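You operate a simulated robot arm through the tools that you are given. There is no shell and no other tool. Be economical: measure what you need, move in short steps, check, and stop when the job is done.

Carry out the task below with a simulated robot arm. There is one attempt and no reset: what you move stays moved.

TASK
Try both plug gauges in the sleeve in the grey holder and sort it by the result.
Fine: green in and red out is PASS, green out REWORK, red in SCRAP; stand the gauges back; the other sleeves stay.
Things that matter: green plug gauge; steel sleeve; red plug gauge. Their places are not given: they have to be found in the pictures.

It is judged by the outcome, as a careful person would: the job done as asked, and still so three seconds after it is handed in. It fails if anything else is knocked over, pushed out of place, dropped, spilled or broken.

THE ROBOT
A 7-joint arm with a two-finger parallel gripper, fixed in place. Base frame: the origin is at the foot of the arm, x ahead of it, y to its left, z up. Lengths are in m, angles in degrees, forces in N, time in s.
Its first joint turns from -66.0 to 66.0 degrees. Payload 2.4 kg.
Tool frame: the origin (TCP) lies between the finger pads and is the grasp point; the fingertips stand 0.03 m ahead of it; z points along the fingers, y is the line along which they close. The gripper opens to 0.094 m. The fingers are 0.028 m wide and 0.01 m thick; the gripper's body (0.05 by 0.096 m) begins 0.055 m behind the TCP.
Orientation is told as [roll, pitch, yaw] about the base's x, y, z axes, in that order, counted from this pose: with the fingers straight down and closing along the base's y, the tool's x points along the base's -x, its y along +y and its z along -z.

THE INTERFACE
- The arm moves only by the tool drive_tool. Its argument "series" is a list of rows, each a list of 7 numbers: the shift along the base's x, y, z in m, then the turn, a rotation vector about the base's x, y, z in degrees, then the opening, from 0 (shut) to 1 (fully open). In form: [[dx, dy, dz, ax, ay, az, fingers], ...]. A call has 1 to 10 rows; each row shifts and turns the commanded pose from where the row before left it. A row lasts 0.2 s, in which the tool goes at most 0.05 m and 8.6 degrees; a call with a longer step from one row to the next is refused whole, and so is a gripper value outside its range. A pose out of reach is approached as far as the arm can. The call stops where the force on the tool passes 70 N (or 10 N more than at its start, if that is more) or the arm is blocked; 0.2 s more then pass. The fingers move at their own pace (about 0.153 m/s each) and stop on an object; they squeeze with about 40 N. The grip force told is the motor's: it shows also when the fingers shut on nothing. Time passes only in rows, and 0.2 s behind the last, so rows that do not move let the fingers close. It gives the time, the measured TCP pose, the force on the tool (base axes), the opening and the grip force at its end, in the units of the frame above (readings bear some noise), and new pictures: "views" is both (left out), scene, wrist or none.
- Cameras (640 x 400 px; columns grow to the right, rows downward): "scene" is fixed at [0.0198, 0.4592, 1.4545]; the picture's right is [-0.89, -0.45, 0.00], its down [-0.22, 0.42, -0.88] and it looks along [0.40, -0.78, -0.48] (base axes); focal length 352 px, centre (320, 200). "wrist" rides on the gripper at [-0.037, 0, -0.058] in the tool frame; the picture's right is [0.00, -1.00, 0.00], its down [0.97, 0.00, -0.24] and it looks along [0.24, 0.00, 0.97] (tool axes); focal length 218 px, centre (320, 200).
- pixel_to_xyz(camera, pixels): for up to 12 pixels [column, row] of the newest picture of that camera ("zoom" is the newest enlarged one), the place [x, y, z] in the base frame of the surface seen there, good to about 0.002 m. No time passes.
- inspect(camera, box): a new picture of the part [left, top, right, bottom] of that camera's present view, enlarged. No time passes.
- close_job(): hands the job in; it is judged then, once.

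Work in short steps. Measure before you move; look again where a grasp or a placing could have gone wrong, and mend it. You have 80 turns and 120 pictures in all, the two below and enlarged ones among them. Open the gripper and draw the arm clear of the work before you hand the job in, unless the task says otherwise; then end with one line.

The tools are called after ">>>" by a JSON object that holds its "api" and its "payload". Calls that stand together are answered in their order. drive_tool: Moves the arm, as the interface text tells. Its arguments: {"type":"object","properties":{"series":{"type":"array","items":{"type":"array","items":{"type":"number"}}},"views":{"type":"string","enum":["both","scene","wrist","none"]}},"required":["series"]} The other tools are called the same way: pixel_to_xyz (camera, pixels) gives the place of the surface under pixels of a picture; inspect (camera, box) takes an enlarged picture of a part of a camera's view; close_job () hands the job in.

At the start:

```text
time_s: 0.0
position: [0.4502, -0.1461, 1.1808]
ee_rot: [-0.1, 0.0, 0.0]
contact_force: [-0.5, -0.8, 0.8]
opening: 0.094
grip_force: 0.0
```

scene: 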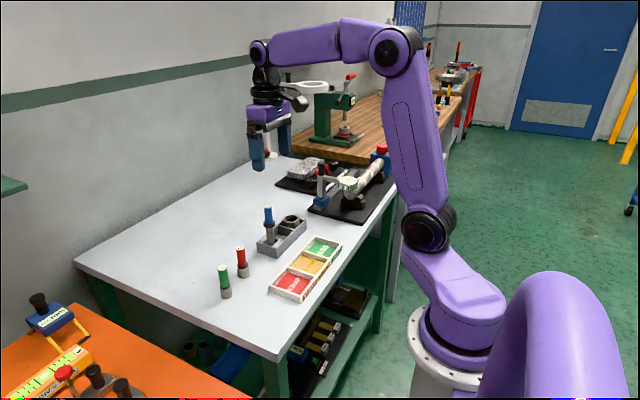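
wrist: 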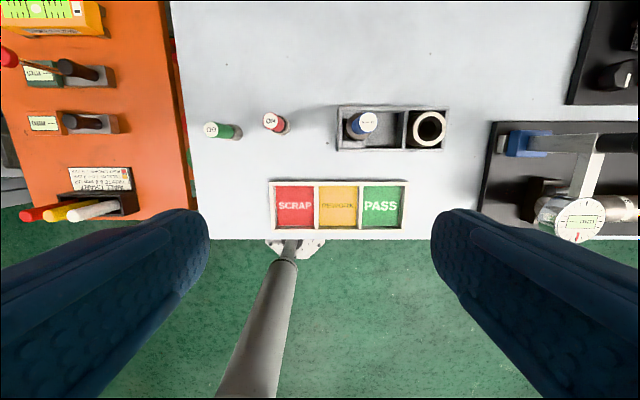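

The gauges are near scene (224,282) and (242,262), the grey holder is near (282,235) and the trays near (305,268). I'll enlarge these areas to see them properly.

>>> {"api": "inspect", "payload": {"camera": "scene", "box": [200, 190, 360, 310]}}

>>> {"api": "inspect", "payload": {"camera": "wrist", "box": [190, 90, 460, 240]}}

>>> {"api": "pixel_to_xyz", "payload": {"camera": "wrist", "pixels": [[211, 130], [268, 121], [370, 122], [429, 128], [295, 205], [340, 205], [382, 205], [385, 130], [340, 108], [443, 150], [415, 128], [300, 160]]}}

```text
3.33 times, centred on (280, 250) of scene
```

zoom: 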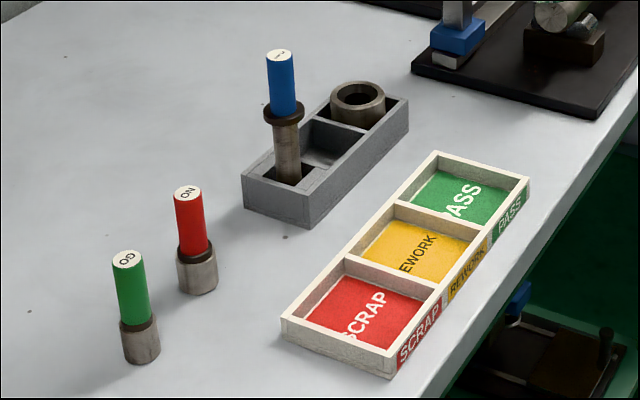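

```text
2.37 times, centred on (325, 165) of wrist
```

zoom: 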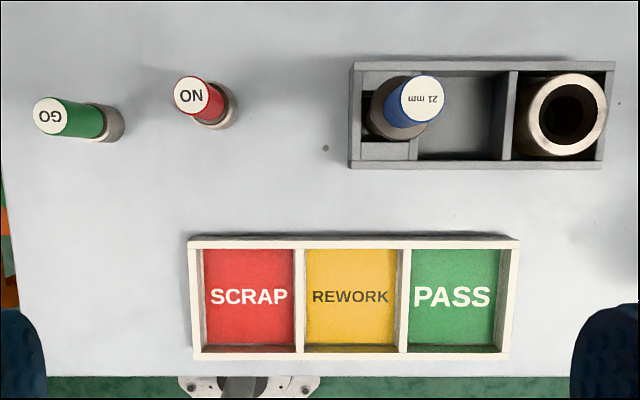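

```text
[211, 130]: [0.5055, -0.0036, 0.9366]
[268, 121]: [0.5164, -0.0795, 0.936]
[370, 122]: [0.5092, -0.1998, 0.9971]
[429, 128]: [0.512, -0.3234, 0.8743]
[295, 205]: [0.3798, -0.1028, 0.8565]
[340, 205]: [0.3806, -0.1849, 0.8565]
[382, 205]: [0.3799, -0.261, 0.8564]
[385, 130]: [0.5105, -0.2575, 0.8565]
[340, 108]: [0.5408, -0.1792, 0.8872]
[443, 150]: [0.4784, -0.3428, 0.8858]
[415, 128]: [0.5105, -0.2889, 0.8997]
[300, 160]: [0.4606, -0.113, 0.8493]
```

The surface reads z≈0.85 and the sleeve stands near (0.51, -0.32). The blue 21 mm plug is a third item, in the holder's left part. I'll move above the holder to look closer and to test the reach.

>>> {"api": "drive_tool", "payload": {"series": [[0.01, -0.03, -0.01, 0, 0, 0, 1], [0.01, -0.03, -0.01, 0, 0, 0, 1], [0.01, -0.03, -0.01, 0, 0, 0, 1], [0.01, -0.03, -0.01, 0, 0, 0, 1], [0.01, -0.03, -0.01, 0, 0, 0, 1], [0, -0.02, -0.01, 0, 0, 0, 1]]}}

```text
time_s: 1.4
position: [0.5, -0.318, 1.1212]
ee_rot: [0.0, 0.1, 0.1]
contact_force: [0.1, 1.0, -0.9]
opening: 0.0939
grip_force: 0.1
```

scene: 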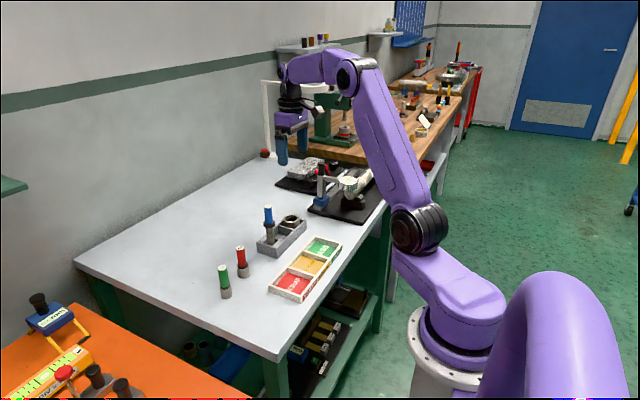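
wrist: 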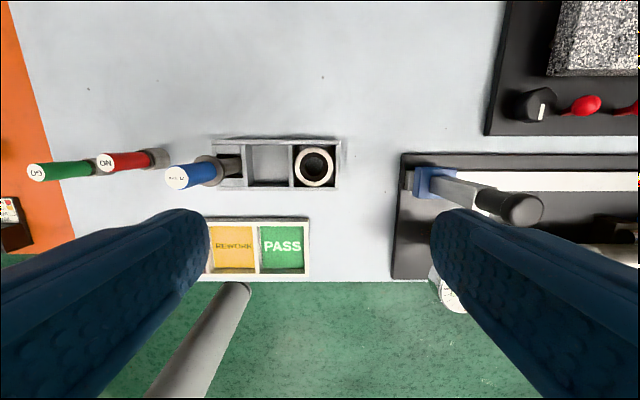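

It reached that pose, and the sleeve is at wrist (313,167). I'll enlarge the holder and measure it.

>>> {"api": "inspect", "payload": {"camera": "wrist", "box": [200, 120, 360, 220]}}

>>> {"api": "pixel_to_xyz", "payload": {"camera": "wrist", "pixels": [[313, 149], [313, 184], [296, 167], [331, 167], [313, 167], [270, 165], [292, 165], [338, 165], [270, 140], [270, 189], [258, 245], [283, 245]]}}

>>> {"api": "inspect", "payload": {"camera": "scene", "box": [250, 195, 320, 265]}}

>>> {"api": "inspect", "payload": {"camera": "scene", "box": [205, 235, 265, 305]}}

```text
4.00 times, centred on (280, 170) of wrist
```

zoom: 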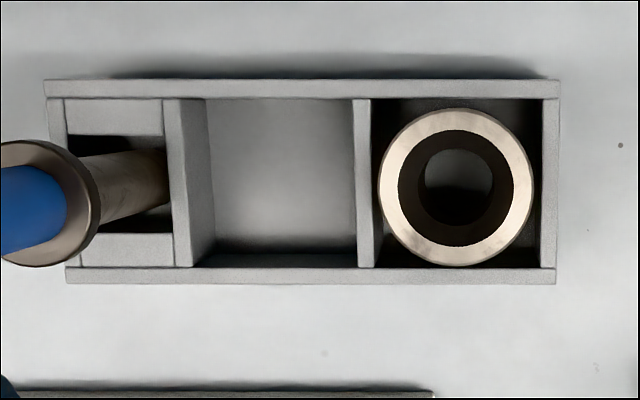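

```text
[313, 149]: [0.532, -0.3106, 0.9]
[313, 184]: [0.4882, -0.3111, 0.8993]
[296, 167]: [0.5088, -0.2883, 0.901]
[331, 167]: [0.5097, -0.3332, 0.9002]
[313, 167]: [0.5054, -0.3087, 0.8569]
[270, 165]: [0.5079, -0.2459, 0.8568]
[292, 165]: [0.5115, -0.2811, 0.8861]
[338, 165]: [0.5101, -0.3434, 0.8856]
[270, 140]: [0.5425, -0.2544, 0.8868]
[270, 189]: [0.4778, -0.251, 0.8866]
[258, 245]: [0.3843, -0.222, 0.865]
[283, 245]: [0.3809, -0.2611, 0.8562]
```

```text
5.71 times, centred on (285, 230) of scene
```

zoom: 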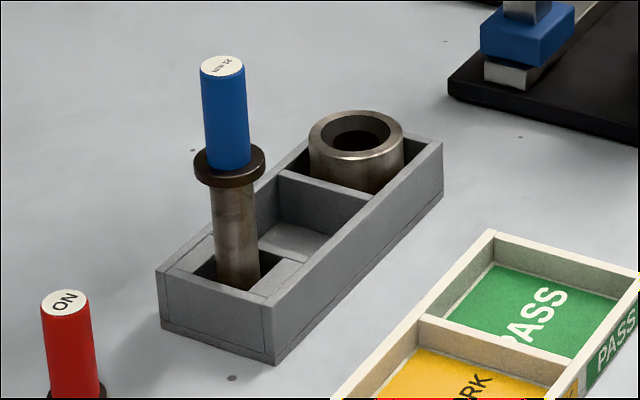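

```text
5.71 times, centred on (235, 270) of scene
```

zoom: 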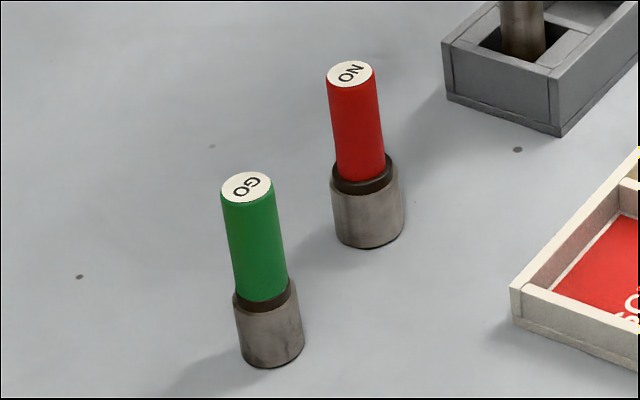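

The sleeve is ~45 mm outside diameter, its top is at z=0.90, and the bore has a lead-in chamfer. Next I'll measure the gauges from above.

>>> {"api": "drive_tool", "payload": {"series": [[0, 0.045, 0, 0, 0, 0, 1], [0, 0.045, 0, 0, 0, 0, 1], [0, 0.045, 0, 0, 0, 0, 1], [0, 0.045, 0, 0, 0, 0, 1], [0, 0.045, 0, 0, 0, 0, 1], [0, 0.045, 0, 0, 0, 0, 1]], "views": "wrist"}}

>>> {"api": "inspect", "payload": {"camera": "wrist", "box": [250, 120, 410, 220]}}

```text
time_s: 2.8
position: [0.4982, -0.0447, 1.122]
ee_rot: [0.0, 0.0, 0.0]
contact_force: [-0.6, -0.2, -0.2]
opening: 0.0942
grip_force: 0.1
```

wrist: 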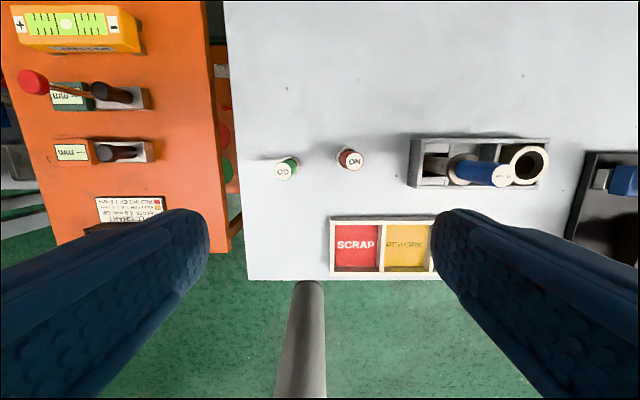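

```text
4.00 times, centred on (330, 170) of wrist
```

zoom: 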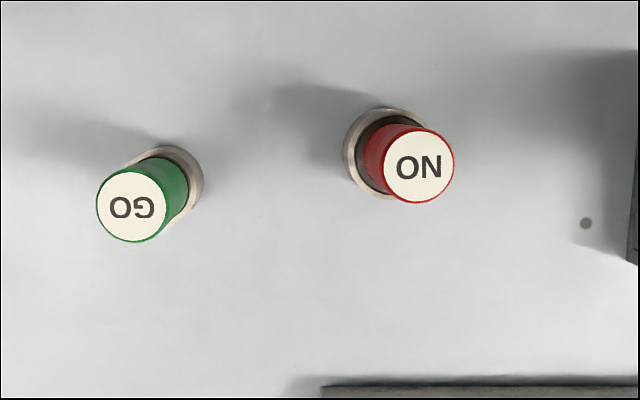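

The gauge tops show at zoom (132,207) and (419,165). I'll measure both.

>>> {"api": "pixel_to_xyz", "payload": {"camera": "zoom", "pixels": [[132, 207], [100, 207], [164, 207], [132, 176], [132, 237], [198, 175], [419, 165], [387, 165], [451, 165], [419, 133], [419, 198], [349, 150]]}}

>>> {"api": "pixel_to_xyz", "payload": {"camera": "wrist", "pixels": [[300, 230], [290, 150], [330, 190], [356, 245], [405, 245], [505, 176]]}}

```text
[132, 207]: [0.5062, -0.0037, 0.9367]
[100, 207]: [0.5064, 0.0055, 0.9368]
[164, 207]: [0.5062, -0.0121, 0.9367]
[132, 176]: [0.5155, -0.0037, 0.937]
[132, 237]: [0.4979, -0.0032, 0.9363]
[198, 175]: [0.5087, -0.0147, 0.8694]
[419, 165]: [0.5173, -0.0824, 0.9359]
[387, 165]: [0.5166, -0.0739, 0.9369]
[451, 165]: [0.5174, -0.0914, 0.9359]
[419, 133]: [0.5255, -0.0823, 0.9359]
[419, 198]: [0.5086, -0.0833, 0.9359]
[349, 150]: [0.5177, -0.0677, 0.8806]
```

```text
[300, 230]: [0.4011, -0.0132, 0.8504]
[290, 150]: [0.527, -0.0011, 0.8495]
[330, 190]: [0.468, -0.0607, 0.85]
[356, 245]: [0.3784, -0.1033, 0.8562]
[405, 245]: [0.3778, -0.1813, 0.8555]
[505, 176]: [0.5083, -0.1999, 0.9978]
```

Green is centred at (0.5066, -0.0034), red at (0.517, -0.0825), and both tops are at z≈0.9365. I'll go over green and descend in two stages.

>>> {"api": "drive_tool", "payload": {"series": [[0.0084, 0.0413, 0, 0, 0, 0, 0.6], [0, 0, -0.045, 0, 0, 0, 0.6], [0, 0, -0.045, 0, 0, 0, 0.6], [0, 0, -0.032, 0, 0, 0, 0.6], [0, 0, 0, 0, 0, 0, 0.6]]}}

```text
time_s: 4.0
position: [0.5077, -0.0061, 0.9997]
ee_rot: [0.1, 0.0, 0.0]
contact_force: [-0.9, 0.3, 0.0]
opening: 0.0562
grip_force: 0.0
```

scene: 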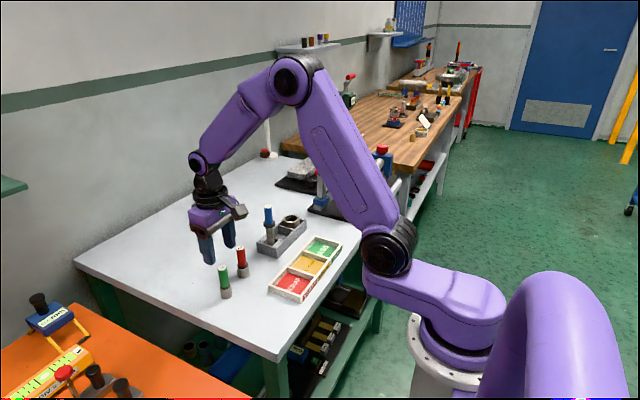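
wrist: 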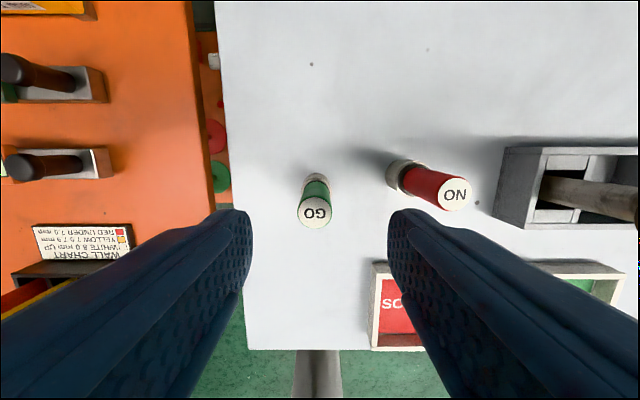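

Green's top is at wrist (314,213), roughly between the fingers. I'll re-measure it and then descend.

>>> {"api": "pixel_to_xyz", "payload": {"camera": "wrist", "pixels": [[314, 213], [302, 213], [326, 213], [456, 194]]}}

>>> {"api": "drive_tool", "payload": {"series": [[0, 0, 0, 0, 0, 0, 0.6]], "views": "none"}}

```text
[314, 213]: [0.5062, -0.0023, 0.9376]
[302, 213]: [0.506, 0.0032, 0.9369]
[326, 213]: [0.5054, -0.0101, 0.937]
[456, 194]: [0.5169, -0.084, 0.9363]
```

```text
time_s: 4.4
position: [0.5084, -0.0065, 0.9998]
ee_rot: [0.0, 0.0, 0.0]
contact_force: [-0.2, -0.4, -0.1]
opening: 0.0567
grip_force: 0.0
```

The TCP sits about (+0.002, -0.003) off the gauge. I'll correct that, go down to z=0.930 and grip.

>>> {"api": "drive_tool", "payload": {"series": [[-0.002, 0.003, -0.03, 0, 0, 0, 0.6], [0, 0, -0.03, 0, 0, 0, 0.6], [0, 0, -0.01, 0, 0, 0, 0.6], [0, 0, 0, 0, 0, 0, 0.6]]}}

```text
time_s: 5.4
position: [0.5062, -0.002, 0.9288]
ee_rot: [0.0, -0.1, 0.1]
contact_force: [-0.2, -0.3, -0.2]
opening: 0.0562
grip_force: 0.1
```

scene: 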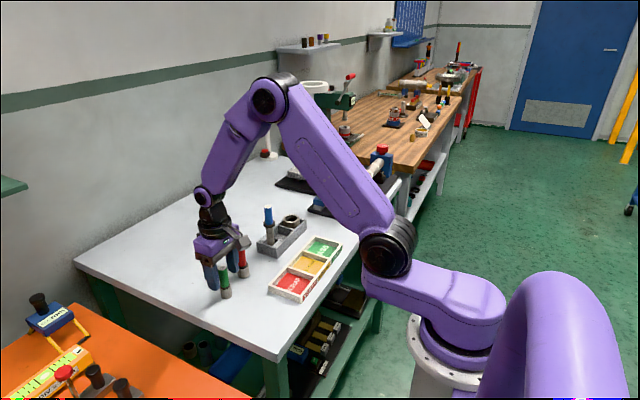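
wrist: 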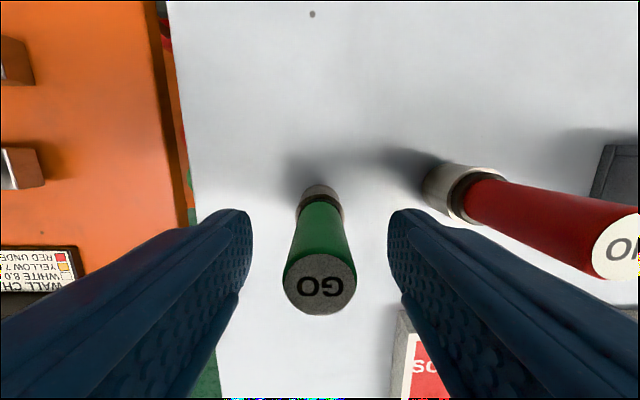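

Green is centred between the fingers. I'll close on it, then lift and check the hold.

>>> {"api": "drive_tool", "payload": {"series": [[0, 0, 0, 0, 0, 0, 0], [0, 0, 0, 0, 0, 0, 0], [0, 0, 0.02, 0, 0, 0, 0], [0, 0, 0.04, 0, 0, 0, 0], [0, 0, 0.045, 0, 0, 0, 0], [0, 0, 0.025, 0, 0, 0, 0]]}}

```text
time_s: 6.8
position: [0.5062, -0.0028, 1.0593]
ee_rot: [0.0, 0.0, 0.0]
contact_force: [0.2, -0.1, -1.3]
opening: 0.02
grip_force: 39.9
```

scene: 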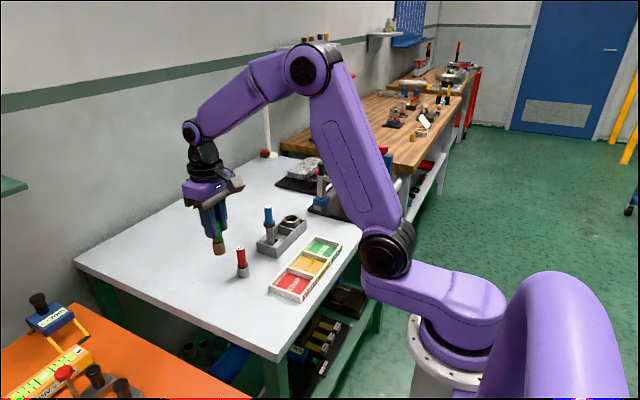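
wrist: 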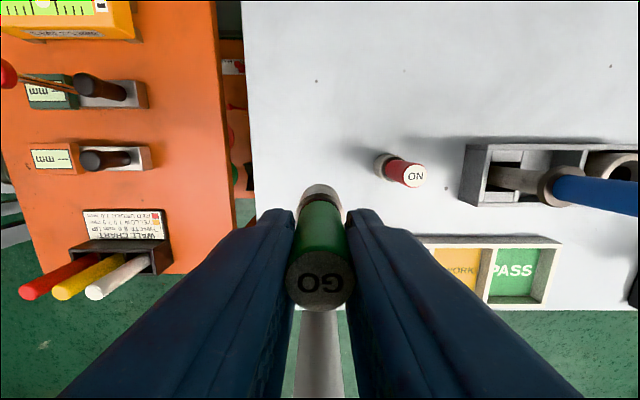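

It is held (opening 0.020). I'll lift over the blue plug and travel above the sleeve at (0.5096, -0.3114).

>>> {"api": "drive_tool", "payload": {"series": [[0, 0, 0.04, 0, 0, 0, 0], [0, 0, 0.04, 0, 0, 0, 0], [0.0034, -0.044, 0, 0, 0, 0, 0], [0, -0.044, 0, 0, 0, 0, 0], [0, -0.044, 0, 0, 0, 0, 0], [0, -0.044, 0, 0, 0, 0, 0], [0, -0.044, 0, 0, 0, 0, 0], [0, -0.044, 0, 0, 0, 0, 0], [0, -0.0446, 0, 0, 0, 0, 0], [0, 0, -0.03, 0, 0, 0, 0]]}}

>>> {"api": "inspect", "payload": {"camera": "wrist", "box": [240, 110, 400, 210]}}

```text
time_s: 9.0
position: [0.5077, -0.3129, 1.1094]
ee_rot: [0.0, 0.0, 0.0]
contact_force: [0.7, -0.5, -1.7]
opening: 0.02
grip_force: 40.1
```

scene: 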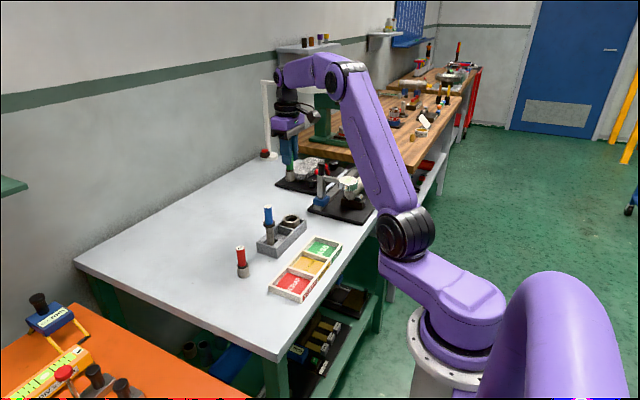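
wrist: 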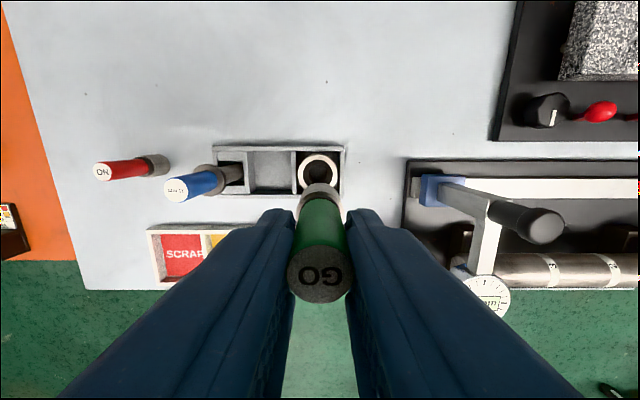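

```text
4.00 times, centred on (320, 160) of wrist
```

zoom: 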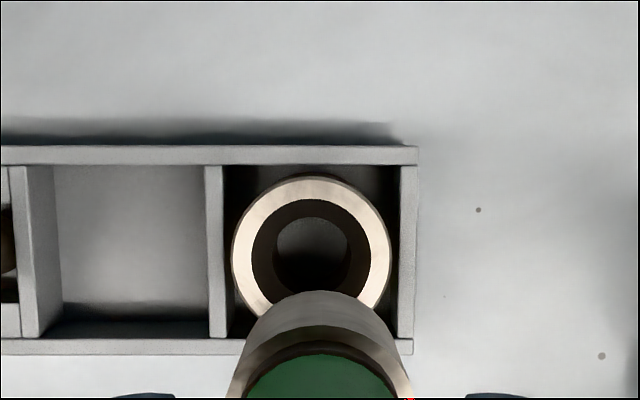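

The sleeve shows at zoom centre (311,256) with radius 80. I'll measure its rim.

>>> {"api": "pixel_to_xyz", "payload": {"camera": "zoom", "pixels": [[238, 256], [384, 256], [311, 183], [259, 204], [363, 204], [259, 308], [311, 240], [216, 250], [407, 250], [311, 154]]}}

```text
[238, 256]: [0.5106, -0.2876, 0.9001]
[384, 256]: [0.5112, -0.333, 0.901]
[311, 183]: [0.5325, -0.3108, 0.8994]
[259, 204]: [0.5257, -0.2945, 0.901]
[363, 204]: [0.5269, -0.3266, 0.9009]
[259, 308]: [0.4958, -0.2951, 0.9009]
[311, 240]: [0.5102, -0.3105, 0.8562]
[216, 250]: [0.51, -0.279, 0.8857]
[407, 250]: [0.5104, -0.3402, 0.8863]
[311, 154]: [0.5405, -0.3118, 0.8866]
```

The sleeve centre is (0.5105, -0.3104). I'll correct the tool to that and descend so the gauge's lower end sits just above the sleeve.

>>> {"api": "drive_tool", "payload": {"series": [[0.0028, 0.0025, -0.04, 0, 0, 0, 0], [0, 0, -0.04, 0, 0, 0, 0], [0, 0, -0.03, 0, 0, 0, 0], [0, 0, 0, 0, 0, 0, 0], [0, 0, 0, 0, 0, 0, 0]]}}

>>> {"api": "inspect", "payload": {"camera": "scene", "box": [250, 180, 330, 260]}}

>>> {"api": "inspect", "payload": {"camera": "wrist", "box": [240, 120, 400, 220]}}

```text
time_s: 10.2
position: [0.5108, -0.3091, 1.0005]
ee_rot: [-0.1, -0.1, 0.1]
contact_force: [-0.3, 0.4, -1.8]
opening: 0.0201
grip_force: 39.9
```

scene: 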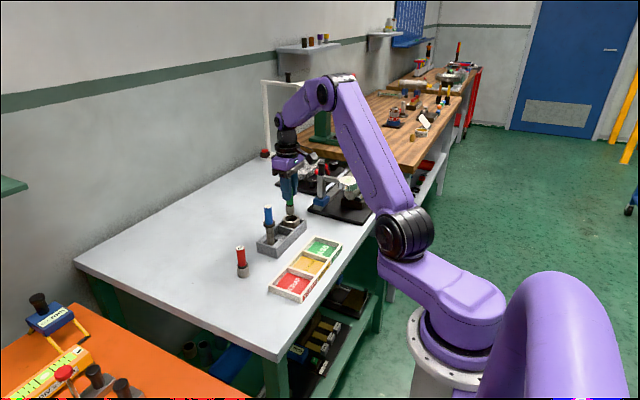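
wrist: 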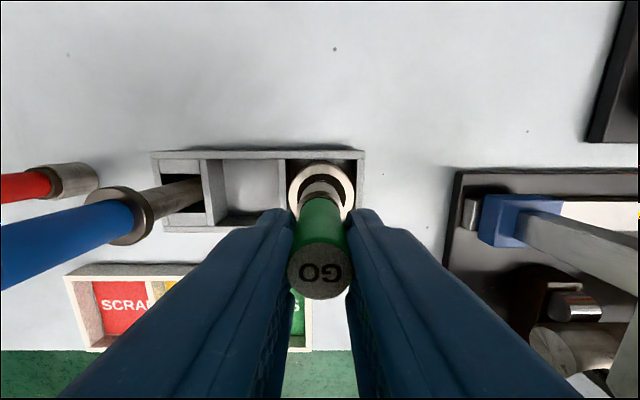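

```text
5.00 times, centred on (290, 220) of scene
```

zoom: 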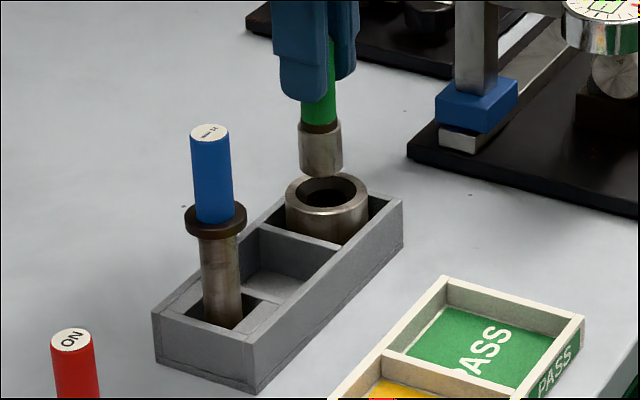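

```text
4.00 times, centred on (320, 170) of wrist
```

zoom: 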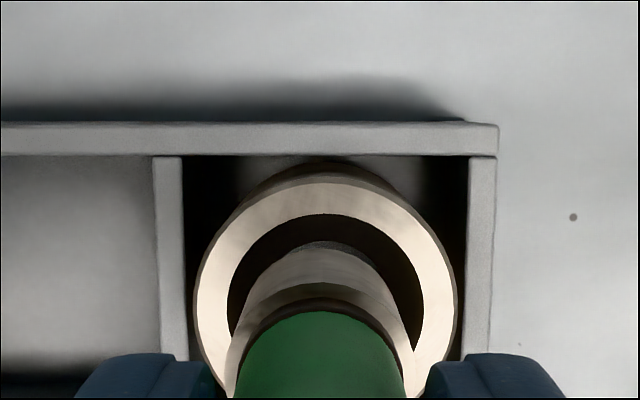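

The gauge is just above the bore and the sleeve centre lies about 1 mm towards -y. I'll shift that and lower it slowly, watching the force.

>>> {"api": "drive_tool", "payload": {"series": [[0, -0.001, -0.008, 0, 0, 0, 0], [0, 0, -0.006, 0, 0, 0, 0], [0, 0, -0.005, 0, 0, 0, 0], [0, 0, -0.005, 0, 0, 0, 0], [0, 0, -0.005, 0, 0, 0, 0], [0, 0, -0.005, 0, 0, 0, 0]], "views": "wrist"}}

>>> {"api": "inspect", "payload": {"camera": "scene", "box": [250, 180, 330, 260]}}

```text
time_s: 11.6
position: [0.5132, -0.3098, 0.9673]
ee_rot: [-0.3, -0.5, 0.1]
contact_force: [1.1, 1.9, 33.7]
opening: 0.02
grip_force: 39.8
```

wrist: 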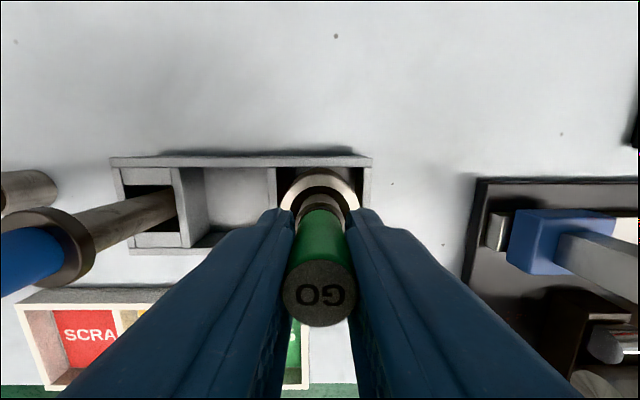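

```text
5.00 times, centred on (290, 220) of scene
```

zoom: 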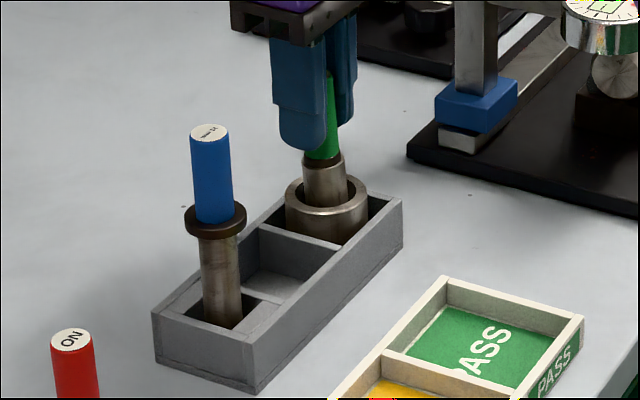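

There is 33 N at z=0.967, with the gauge about 12 mm in, and the arm was pushed to +x. That points to the chamfer guiding an offset. I'll back off and compare.

>>> {"api": "drive_tool", "payload": {"series": [[0, 0, 0.005, 0, 0, 0, 0], [0, 0, 0.005, 0, 0, 0, 0], [0, 0, 0, 0, 0, 0, 0]], "views": "none"}}

>>> {"api": "inspect", "payload": {"camera": "wrist", "box": [240, 120, 400, 220]}}

>>> {"api": "pixel_to_xyz", "payload": {"camera": "zoom", "pixels": [[320, 190], [270, 200], [370, 200], [215, 250], [430, 250]]}}

```text
time_s: 12.4
position: [0.5121, -0.31, 0.9749]
ee_rot: [0.1, 0.1, 0.0]
contact_force: [-0.1, -0.1, -1.8]
opening: 0.0199
grip_force: 40.3
```

```text
4.00 times, centred on (320, 170) of wrist
```

zoom: 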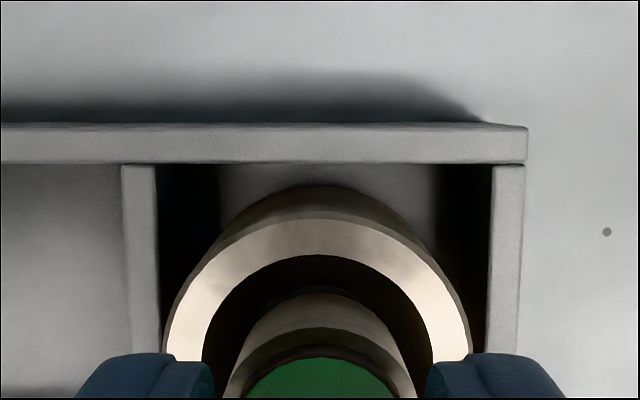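

```text
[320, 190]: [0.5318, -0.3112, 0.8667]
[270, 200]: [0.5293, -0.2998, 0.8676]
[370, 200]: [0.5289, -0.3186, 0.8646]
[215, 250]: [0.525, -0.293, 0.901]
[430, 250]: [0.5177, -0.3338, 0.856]
```

I'll measure the rim ring at several points to get a precise sleeve centre.

>>> {"api": "pixel_to_xyz", "payload": {"camera": "zoom", "pixels": [[318, 225], [318, 245], [250, 245], [386, 245], [210, 290], [426, 290], [186, 345], [450, 345], [173, 340], [463, 340], [318, 262], [318, 300]]}}

>>> {"api": "inspect", "payload": {"camera": "wrist", "box": [275, 160, 365, 216]}}

```text
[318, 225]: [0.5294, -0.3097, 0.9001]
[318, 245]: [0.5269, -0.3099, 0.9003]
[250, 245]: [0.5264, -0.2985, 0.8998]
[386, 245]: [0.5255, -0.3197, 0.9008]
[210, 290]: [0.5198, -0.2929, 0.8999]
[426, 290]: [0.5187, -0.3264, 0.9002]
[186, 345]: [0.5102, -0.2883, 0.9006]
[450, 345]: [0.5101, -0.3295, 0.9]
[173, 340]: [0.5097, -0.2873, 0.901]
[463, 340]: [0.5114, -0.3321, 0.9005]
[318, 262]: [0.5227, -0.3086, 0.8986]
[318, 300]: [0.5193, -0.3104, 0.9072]
```

```text
7.11 times, centred on (320, 188) of wrist
```

zoom: 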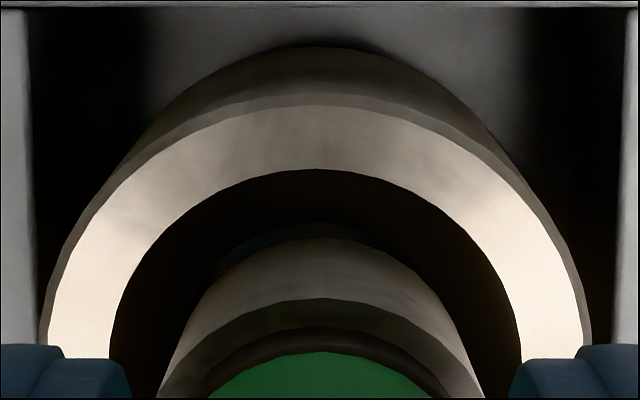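

The best sleeve centre estimate is (0.509, -0.310), but contact pushed the gauge to +x. I'll shift +1.5 mm in x and lower again gently.

>>> {"api": "drive_tool", "payload": {"series": [[0.0015, 0.0003, -0.003, 0, 0, 0, 0], [0, 0, -0.003, 0, 0, 0, 0], [0, 0, -0.002, 0, 0, 0, 0], [0, 0, -0.002, 0, 0, 0, 0], [0, 0, -0.002, 0, 0, 0, 0]], "views": "none"}}

```text
time_s: 13.6
position: [0.5127, -0.3094, 0.9658]
ee_rot: [-0.1, -0.2, 0.1]
contact_force: [-5.6, 9.5, 32.1]
opening: 0.0204
grip_force: 40.1
```

The force now pushes to -x and +y, so I overshot x and need more y. I'll adjust in place and see whether it drops.

>>> {"api": "drive_tool", "payload": {"series": [[-0.0005, 0.0008, 0.002, 0, 0, 0, 0], [0, 0, 0, 0, 0, 0, 0], [0, 0, -0.002, 0, 0, 0, 0], [0, 0, -0.001, 0, 0, 0, 0], [0, 0, 0, 0, 0, 0, 0]], "views": "none"}}

```text
time_s: 14.8
position: [0.5133, -0.3091, 0.9645]
ee_rot: [-0.1, -0.1, 0.0]
contact_force: [1.4, 6.6, 28.3]
opening: 0.0202
grip_force: 40.5
```

It's slightly lower with less force, and the residual push is in +y. I'll keep nudging that way.

>>> {"api": "drive_tool", "payload": {"series": [[0.0002, 0.0008, 0.002, 0, 0, 0, 0], [0, 0, 0, 0, 0, 0, 0], [0, 0, -0.002, 0, 0, 0, 0], [0, 0, -0.001, 0, 0, 0, 0], [0, 0, 0, 0, 0, 0, 0]], "views": "wrist"}}

>>> {"api": "inspect", "payload": {"camera": "scene", "box": [260, 185, 320, 245]}}

>>> {"api": "inspect", "payload": {"camera": "wrist", "box": [240, 150, 400, 250]}}

```text
time_s: 16.0
position: [0.5132, -0.3081, 0.9632]
ee_rot: [-0.2, -0.1, -0.1]
contact_force: [2.8, 0.9, 29.4]
opening: 0.0199
grip_force: 40.2
```

wrist: 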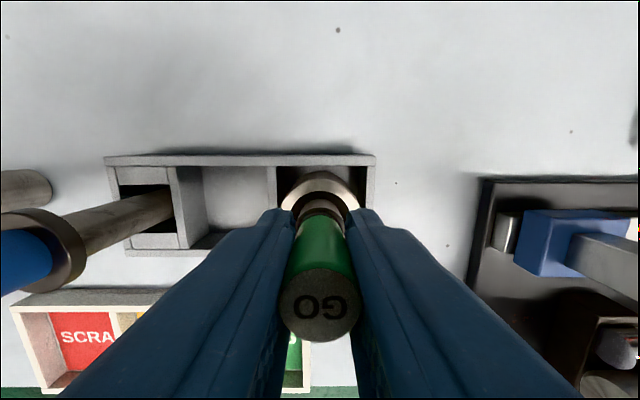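

```text
6.67 times, centred on (290, 215) of scene
```

zoom: 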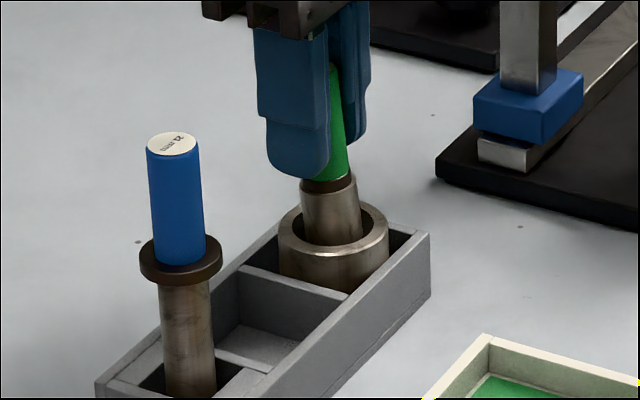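

```text
4.00 times, centred on (320, 200) of wrist
```

zoom: 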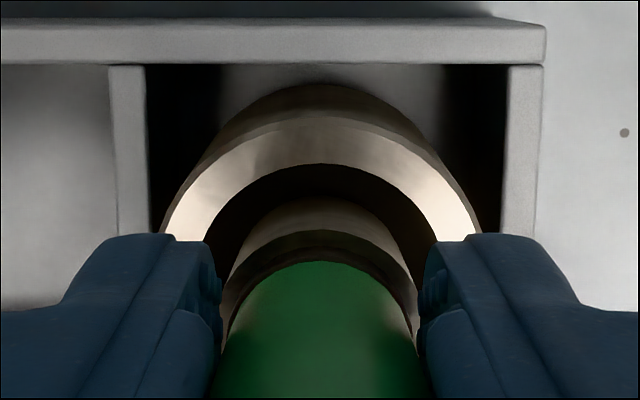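

The gauge's lower end stays at z≈0.888 while its top moves up in the fingers (disc 68 px → 80 px), so it's slipping in the grip. I'll lift out and check the gauge's posture and the bore.

>>> {"api": "drive_tool", "payload": {"series": [[0, 0, 0.01, 0, 0, 0, 0], [0, 0, 0.02, 0, 0, 0, 0], [0, 0, 0.04, 0, 0, 0, 0], [0, 0, 0.04, 0, 0, 0, 0], [0, 0, 0, 0, 0, 0, 0]], "views": "wrist"}}

>>> {"api": "inspect", "payload": {"camera": "scene", "box": [260, 155, 330, 225]}}

>>> {"api": "inspect", "payload": {"camera": "wrist", "box": [270, 130, 366, 190]}}

```text
time_s: 17.2
position: [0.512, -0.3067, 1.0709]
ee_rot: [0.0, 0.0, 0.0]
contact_force: [-0.6, -0.1, -2.4]
opening: 0.0198
grip_force: 40.0
```

wrist: 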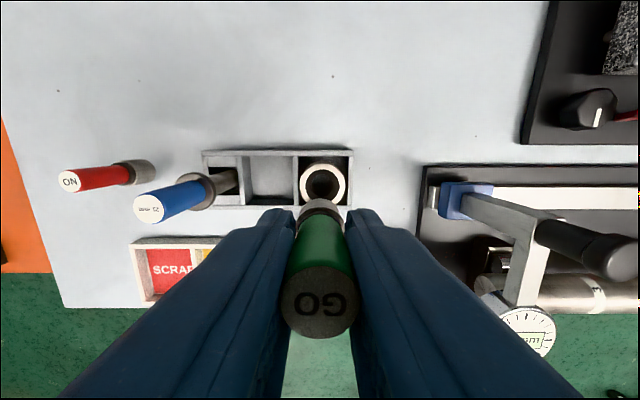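

```text
5.71 times, centred on (295, 190) of scene
```

zoom: 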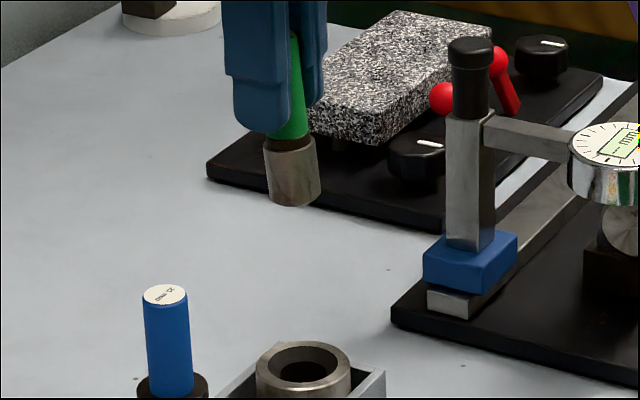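

```text
6.67 times, centred on (318, 160) of wrist
```

zoom: 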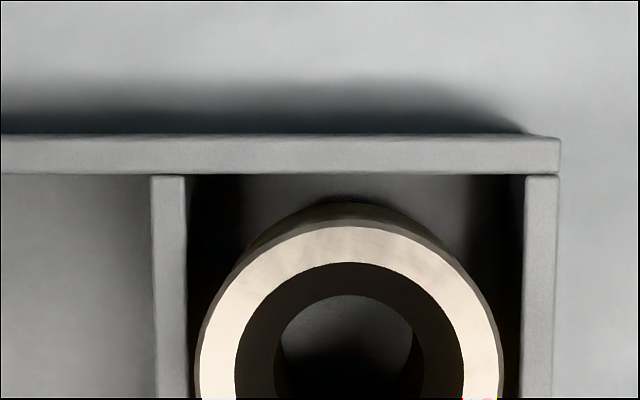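

The gauge has rotated about the closing axis in the fingers (lower end towards +x). Before anything else I'll measure the ring and the bore at zoom (348,375).

>>> {"api": "pixel_to_xyz", "payload": {"camera": "zoom", "pixels": [[215, 375], [482, 375], [348, 245], [253, 285], [443, 285], [348, 275], [348, 290], [348, 300], [348, 320], [260, 375], [270, 375], [425, 375]]}}

>>> {"api": "inspect", "payload": {"camera": "wrist", "box": [290, 155, 354, 195]}}

>>> {"api": "inspect", "payload": {"camera": "scene", "box": [275, 130, 310, 195]}}

```text
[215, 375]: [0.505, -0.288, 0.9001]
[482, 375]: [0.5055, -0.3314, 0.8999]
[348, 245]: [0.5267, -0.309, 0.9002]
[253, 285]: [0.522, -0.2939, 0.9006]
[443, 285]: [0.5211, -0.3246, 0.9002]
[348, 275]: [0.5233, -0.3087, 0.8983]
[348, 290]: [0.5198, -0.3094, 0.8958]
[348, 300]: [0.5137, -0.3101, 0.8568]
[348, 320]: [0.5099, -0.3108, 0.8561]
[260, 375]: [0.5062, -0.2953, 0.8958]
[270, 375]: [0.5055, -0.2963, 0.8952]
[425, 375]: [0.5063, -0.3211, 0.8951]
```

```text
10.00 times, centred on (322, 175) of wrist
```

zoom: 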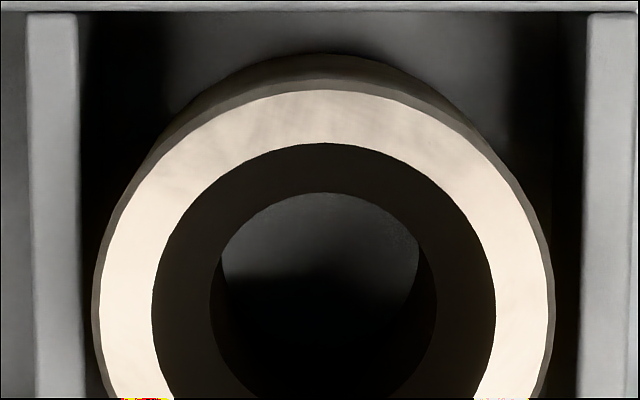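

```text
6.15 times, centred on (292, 162) of scene
```

zoom: 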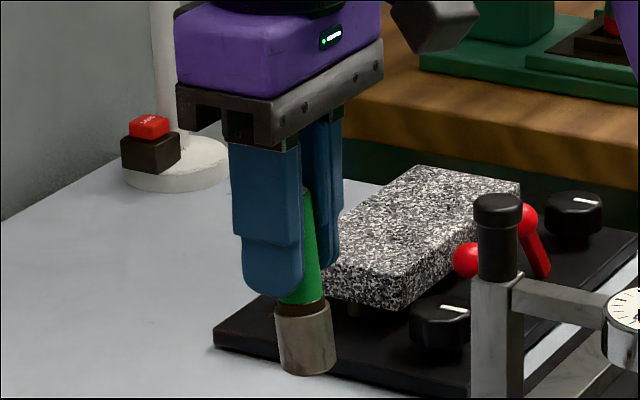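

The bore measures ~25 mm below a 5 mm deep 45° lead-in, and the green plug measures ~26 mm, so the first contact may be a real no-go. The gauge has slipped and is slightly tilted, though. I'll stand it back at its home spot to straighten and regrip it before a clean retry.

>>> {"api": "drive_tool", "payload": {"series": [[0, 0, 0.045, 0, 0, 0, 0], [0, 0, 0.025, 0, 0, 0, 0], [-0.0054, 0.044, 0, 0, 0, 0, 0], [0, 0.044, 0, 0, 0, 0, 0], [0, 0.044, 0, 0, 0, 0, 0], [0, 0.044, 0, 0, 0, 0, 0], [0, 0.044, 0, 0, 0, 0, 0], [0, 0.044, 0, 0, 0, 0, 0], [0, 0.0395, 0, 0, 0, 0, 0], [0, 0, -0.04, 0, 0, 0, 0]], "views": "none"}}

>>> {"api": "drive_tool", "payload": {"series": [[0, 0, -0.045, 0, 0, 0, 0], [0, 0, -0.045, 0, 0, 0, 0], [0, 0, -0.03, 0, 0, 0, 0], [0, 0, -0.01, 0, 0, 0, 0], [0, 0, 0, 0, 0, 0, 0], [0, 0, 0, 0, 0, 0, 0]], "views": "wrist"}}

>>> {"api": "inspect", "payload": {"camera": "scene", "box": [190, 235, 270, 305]}}

```text
time_s: 19.4
position: [0.5072, -0.0047, 1.1017]
ee_rot: [0.0, -0.1, 0.0]
contact_force: [0.5, -1.6, -2.0]
opening: 0.0201
grip_force: 39.8
```

```text
time_s: 20.8
position: [0.5077, -0.004, 0.9693]
ee_rot: [0.0, 0.0, 0.1]
contact_force: [-0.2, -0.8, -1.7]
opening: 0.0199
grip_force: 39.7
```

wrist: 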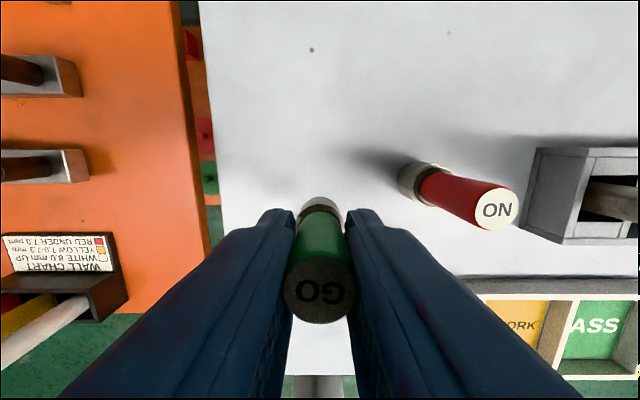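

```text
5.71 times, centred on (230, 270) of scene
```

zoom: 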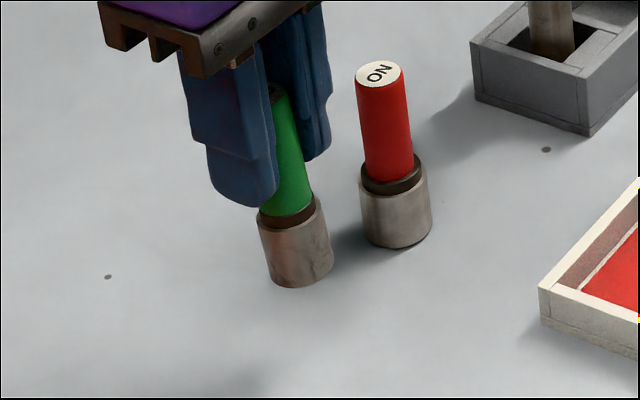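

The gauge hangs about 40 mm above its home spot. I'll lower it until it touches, then release.

>>> {"api": "drive_tool", "payload": {"series": [[0, 0, -0.025, 0, 0, 0, 0], [0, 0, -0.008, 0, 0, 0, 0], [0, 0, -0.004, 0, 0, 0, 0], [0, 0, -0.003, 0, 0, 0, 0], [0, 0, -0.001, 0, 0, 0, 0]], "views": "wrist"}}

>>> {"api": "inspect", "payload": {"camera": "scene", "box": [190, 235, 270, 305]}}

```text
time_s: 22.0
position: [0.5066, -0.0044, 0.9301]
ee_rot: [0.0, 0.0, 0.1]
contact_force: [0.1, 0.4, -1.4]
opening: 0.0197
grip_force: 40.0
```

wrist: 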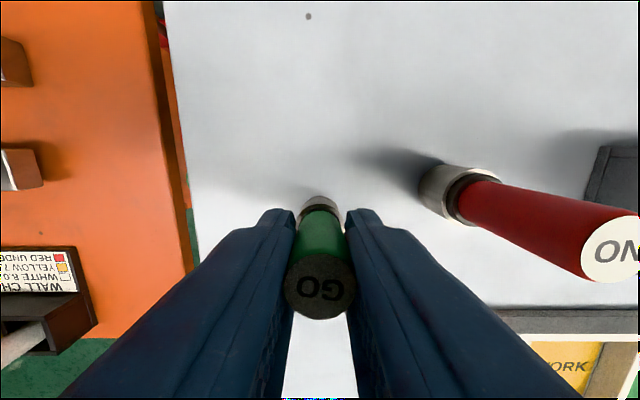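

```text
5.71 times, centred on (230, 270) of scene
```

zoom: 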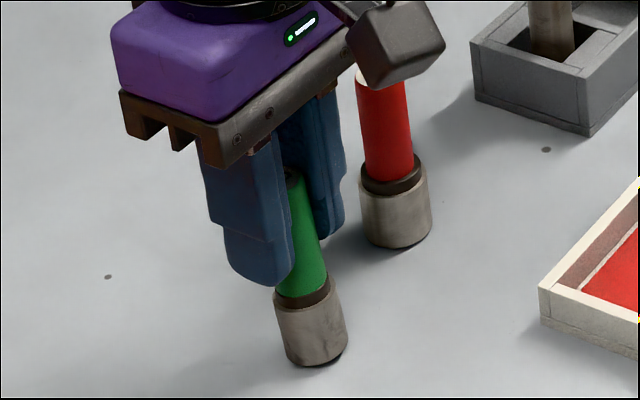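

The gauge's lower end leans about 5° towards -x. I'll turn the tool -5° about y to bring it upright, lower to contact and check.

>>> {"api": "drive_tool", "payload": {"series": [[0, 0, 0, 0, -5, 0, 0], [0, 0, -0.002, 0, 0, 0, 0], [0, 0, -0.002, 0, 0, 0, 0], [0, 0, -0.001, 0, 0, 0, 0]], "views": "none"}}

>>> {"api": "inspect", "payload": {"camera": "scene", "box": [190, 235, 270, 305]}}

```text
time_s: 23.0
position: [0.5087, -0.0044, 0.927]
ee_rot: [0.1, -5.4, 0.1]
contact_force: [-4.9, -1.4, 33.5]
opening: 0.0201
grip_force: 40.6
```

```text
5.71 times, centred on (230, 270) of scene
```

zoom: 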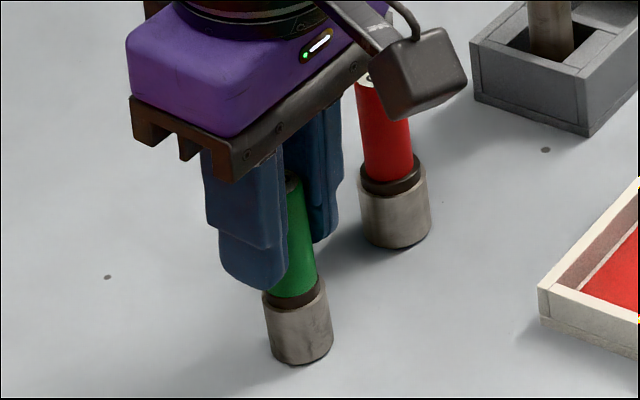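

It's in contact and nearly upright. I'll ease up 1 mm, release, and turn the tool back straight.

>>> {"api": "drive_tool", "payload": {"series": [[0, 0, 0.001, 0, 0, 0, 0], [0, 0, 0, 0, 0, 0, 0.5], [0, 0, 0, 0, 0, 0, 0.5], [0, 0, 0.02, 0, 0, 0, 0.5], [0, 0, 0.03, 0, 5, 0, 0.5], [0, 0, 0, 0, 0, 0, 0.5]]}}

>>> {"api": "inspect", "payload": {"camera": "scene", "box": [190, 235, 270, 305]}}

```text
time_s: 24.4
position: [0.5075, -0.0049, 0.9768]
ee_rot: [-0.1, 0.0, 0.0]
contact_force: [0.9, -0.2, -0.2]
opening: 0.0471
grip_force: 0.0
```

scene: 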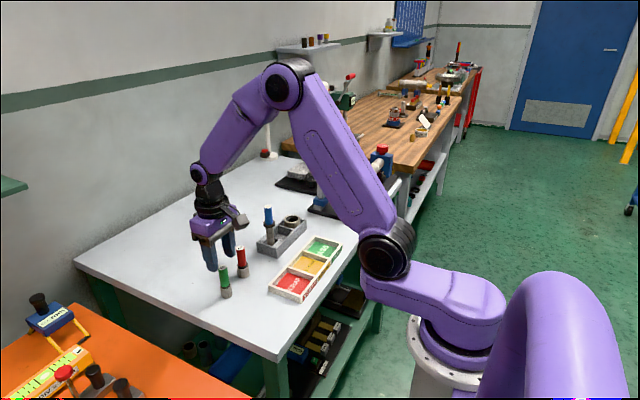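
wrist: 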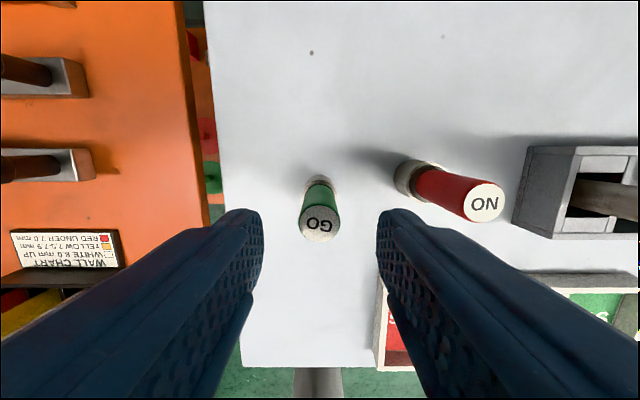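

```text
5.71 times, centred on (230, 270) of scene
```

zoom: 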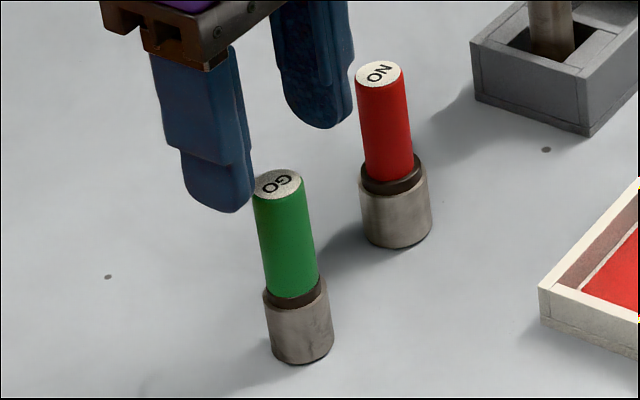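

It stands upright. I'll measure its top centre.

>>> {"api": "pixel_to_xyz", "payload": {"camera": "wrist", "pixels": [[319, 224], [302, 224], [336, 224], [319, 209], [319, 240], [485, 202]]}}

```text
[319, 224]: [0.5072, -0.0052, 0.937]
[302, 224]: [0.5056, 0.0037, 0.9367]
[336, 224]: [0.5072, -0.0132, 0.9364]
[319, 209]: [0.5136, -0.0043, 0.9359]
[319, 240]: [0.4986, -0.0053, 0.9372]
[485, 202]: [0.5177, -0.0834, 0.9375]
```

Green is centred at (0.5065, -0.0048). I'll descend to z≈0.924, grip, hold a moment and lift in smaller steps.

>>> {"api": "drive_tool", "payload": {"series": [[-0.0008, 0, -0.03, 0, 0, 0, 0.5], [0, 0, -0.0225, 0, 0, 0, 0.5], [0, 0, 0, 0, 0, 0, 0], [0, 0, 0, 0, 0, 0, 0], [0, 0, 0, 0, 0, 0, 0], [0, 0, 0.01, 0, 0, 0, 0], [0, 0, 0.03, 0, 0, 0, 0], [0, 0, 0.04, 0, 0, 0, 0], [0, 0, 0.04, 0, 0, 0, 0]], "views": "wrist"}}

>>> {"api": "inspect", "payload": {"camera": "scene", "box": [180, 195, 260, 265]}}

```text
time_s: 26.4
position: [0.5055, -0.0052, 1.045]
ee_rot: [0.0, 0.1, 0.0]
contact_force: [0.6, -0.6, -2.1]
opening: 0.0198
grip_force: 40.2
```

wrist: 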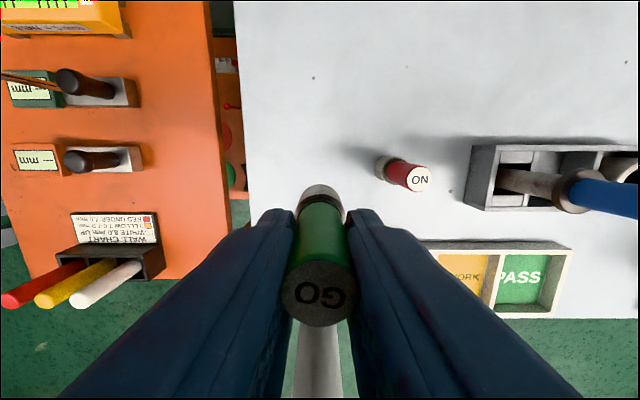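

```text
5.71 times, centred on (220, 230) of scene
```

zoom: 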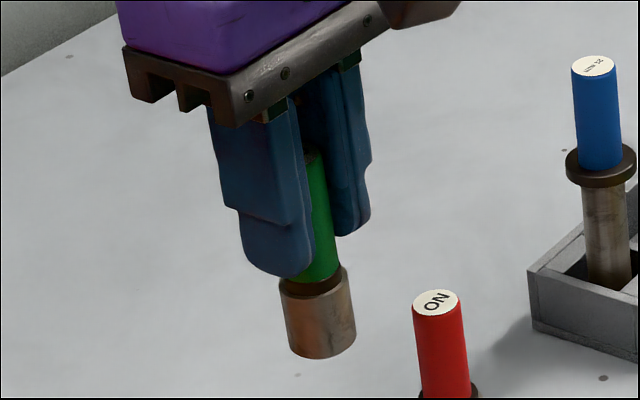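

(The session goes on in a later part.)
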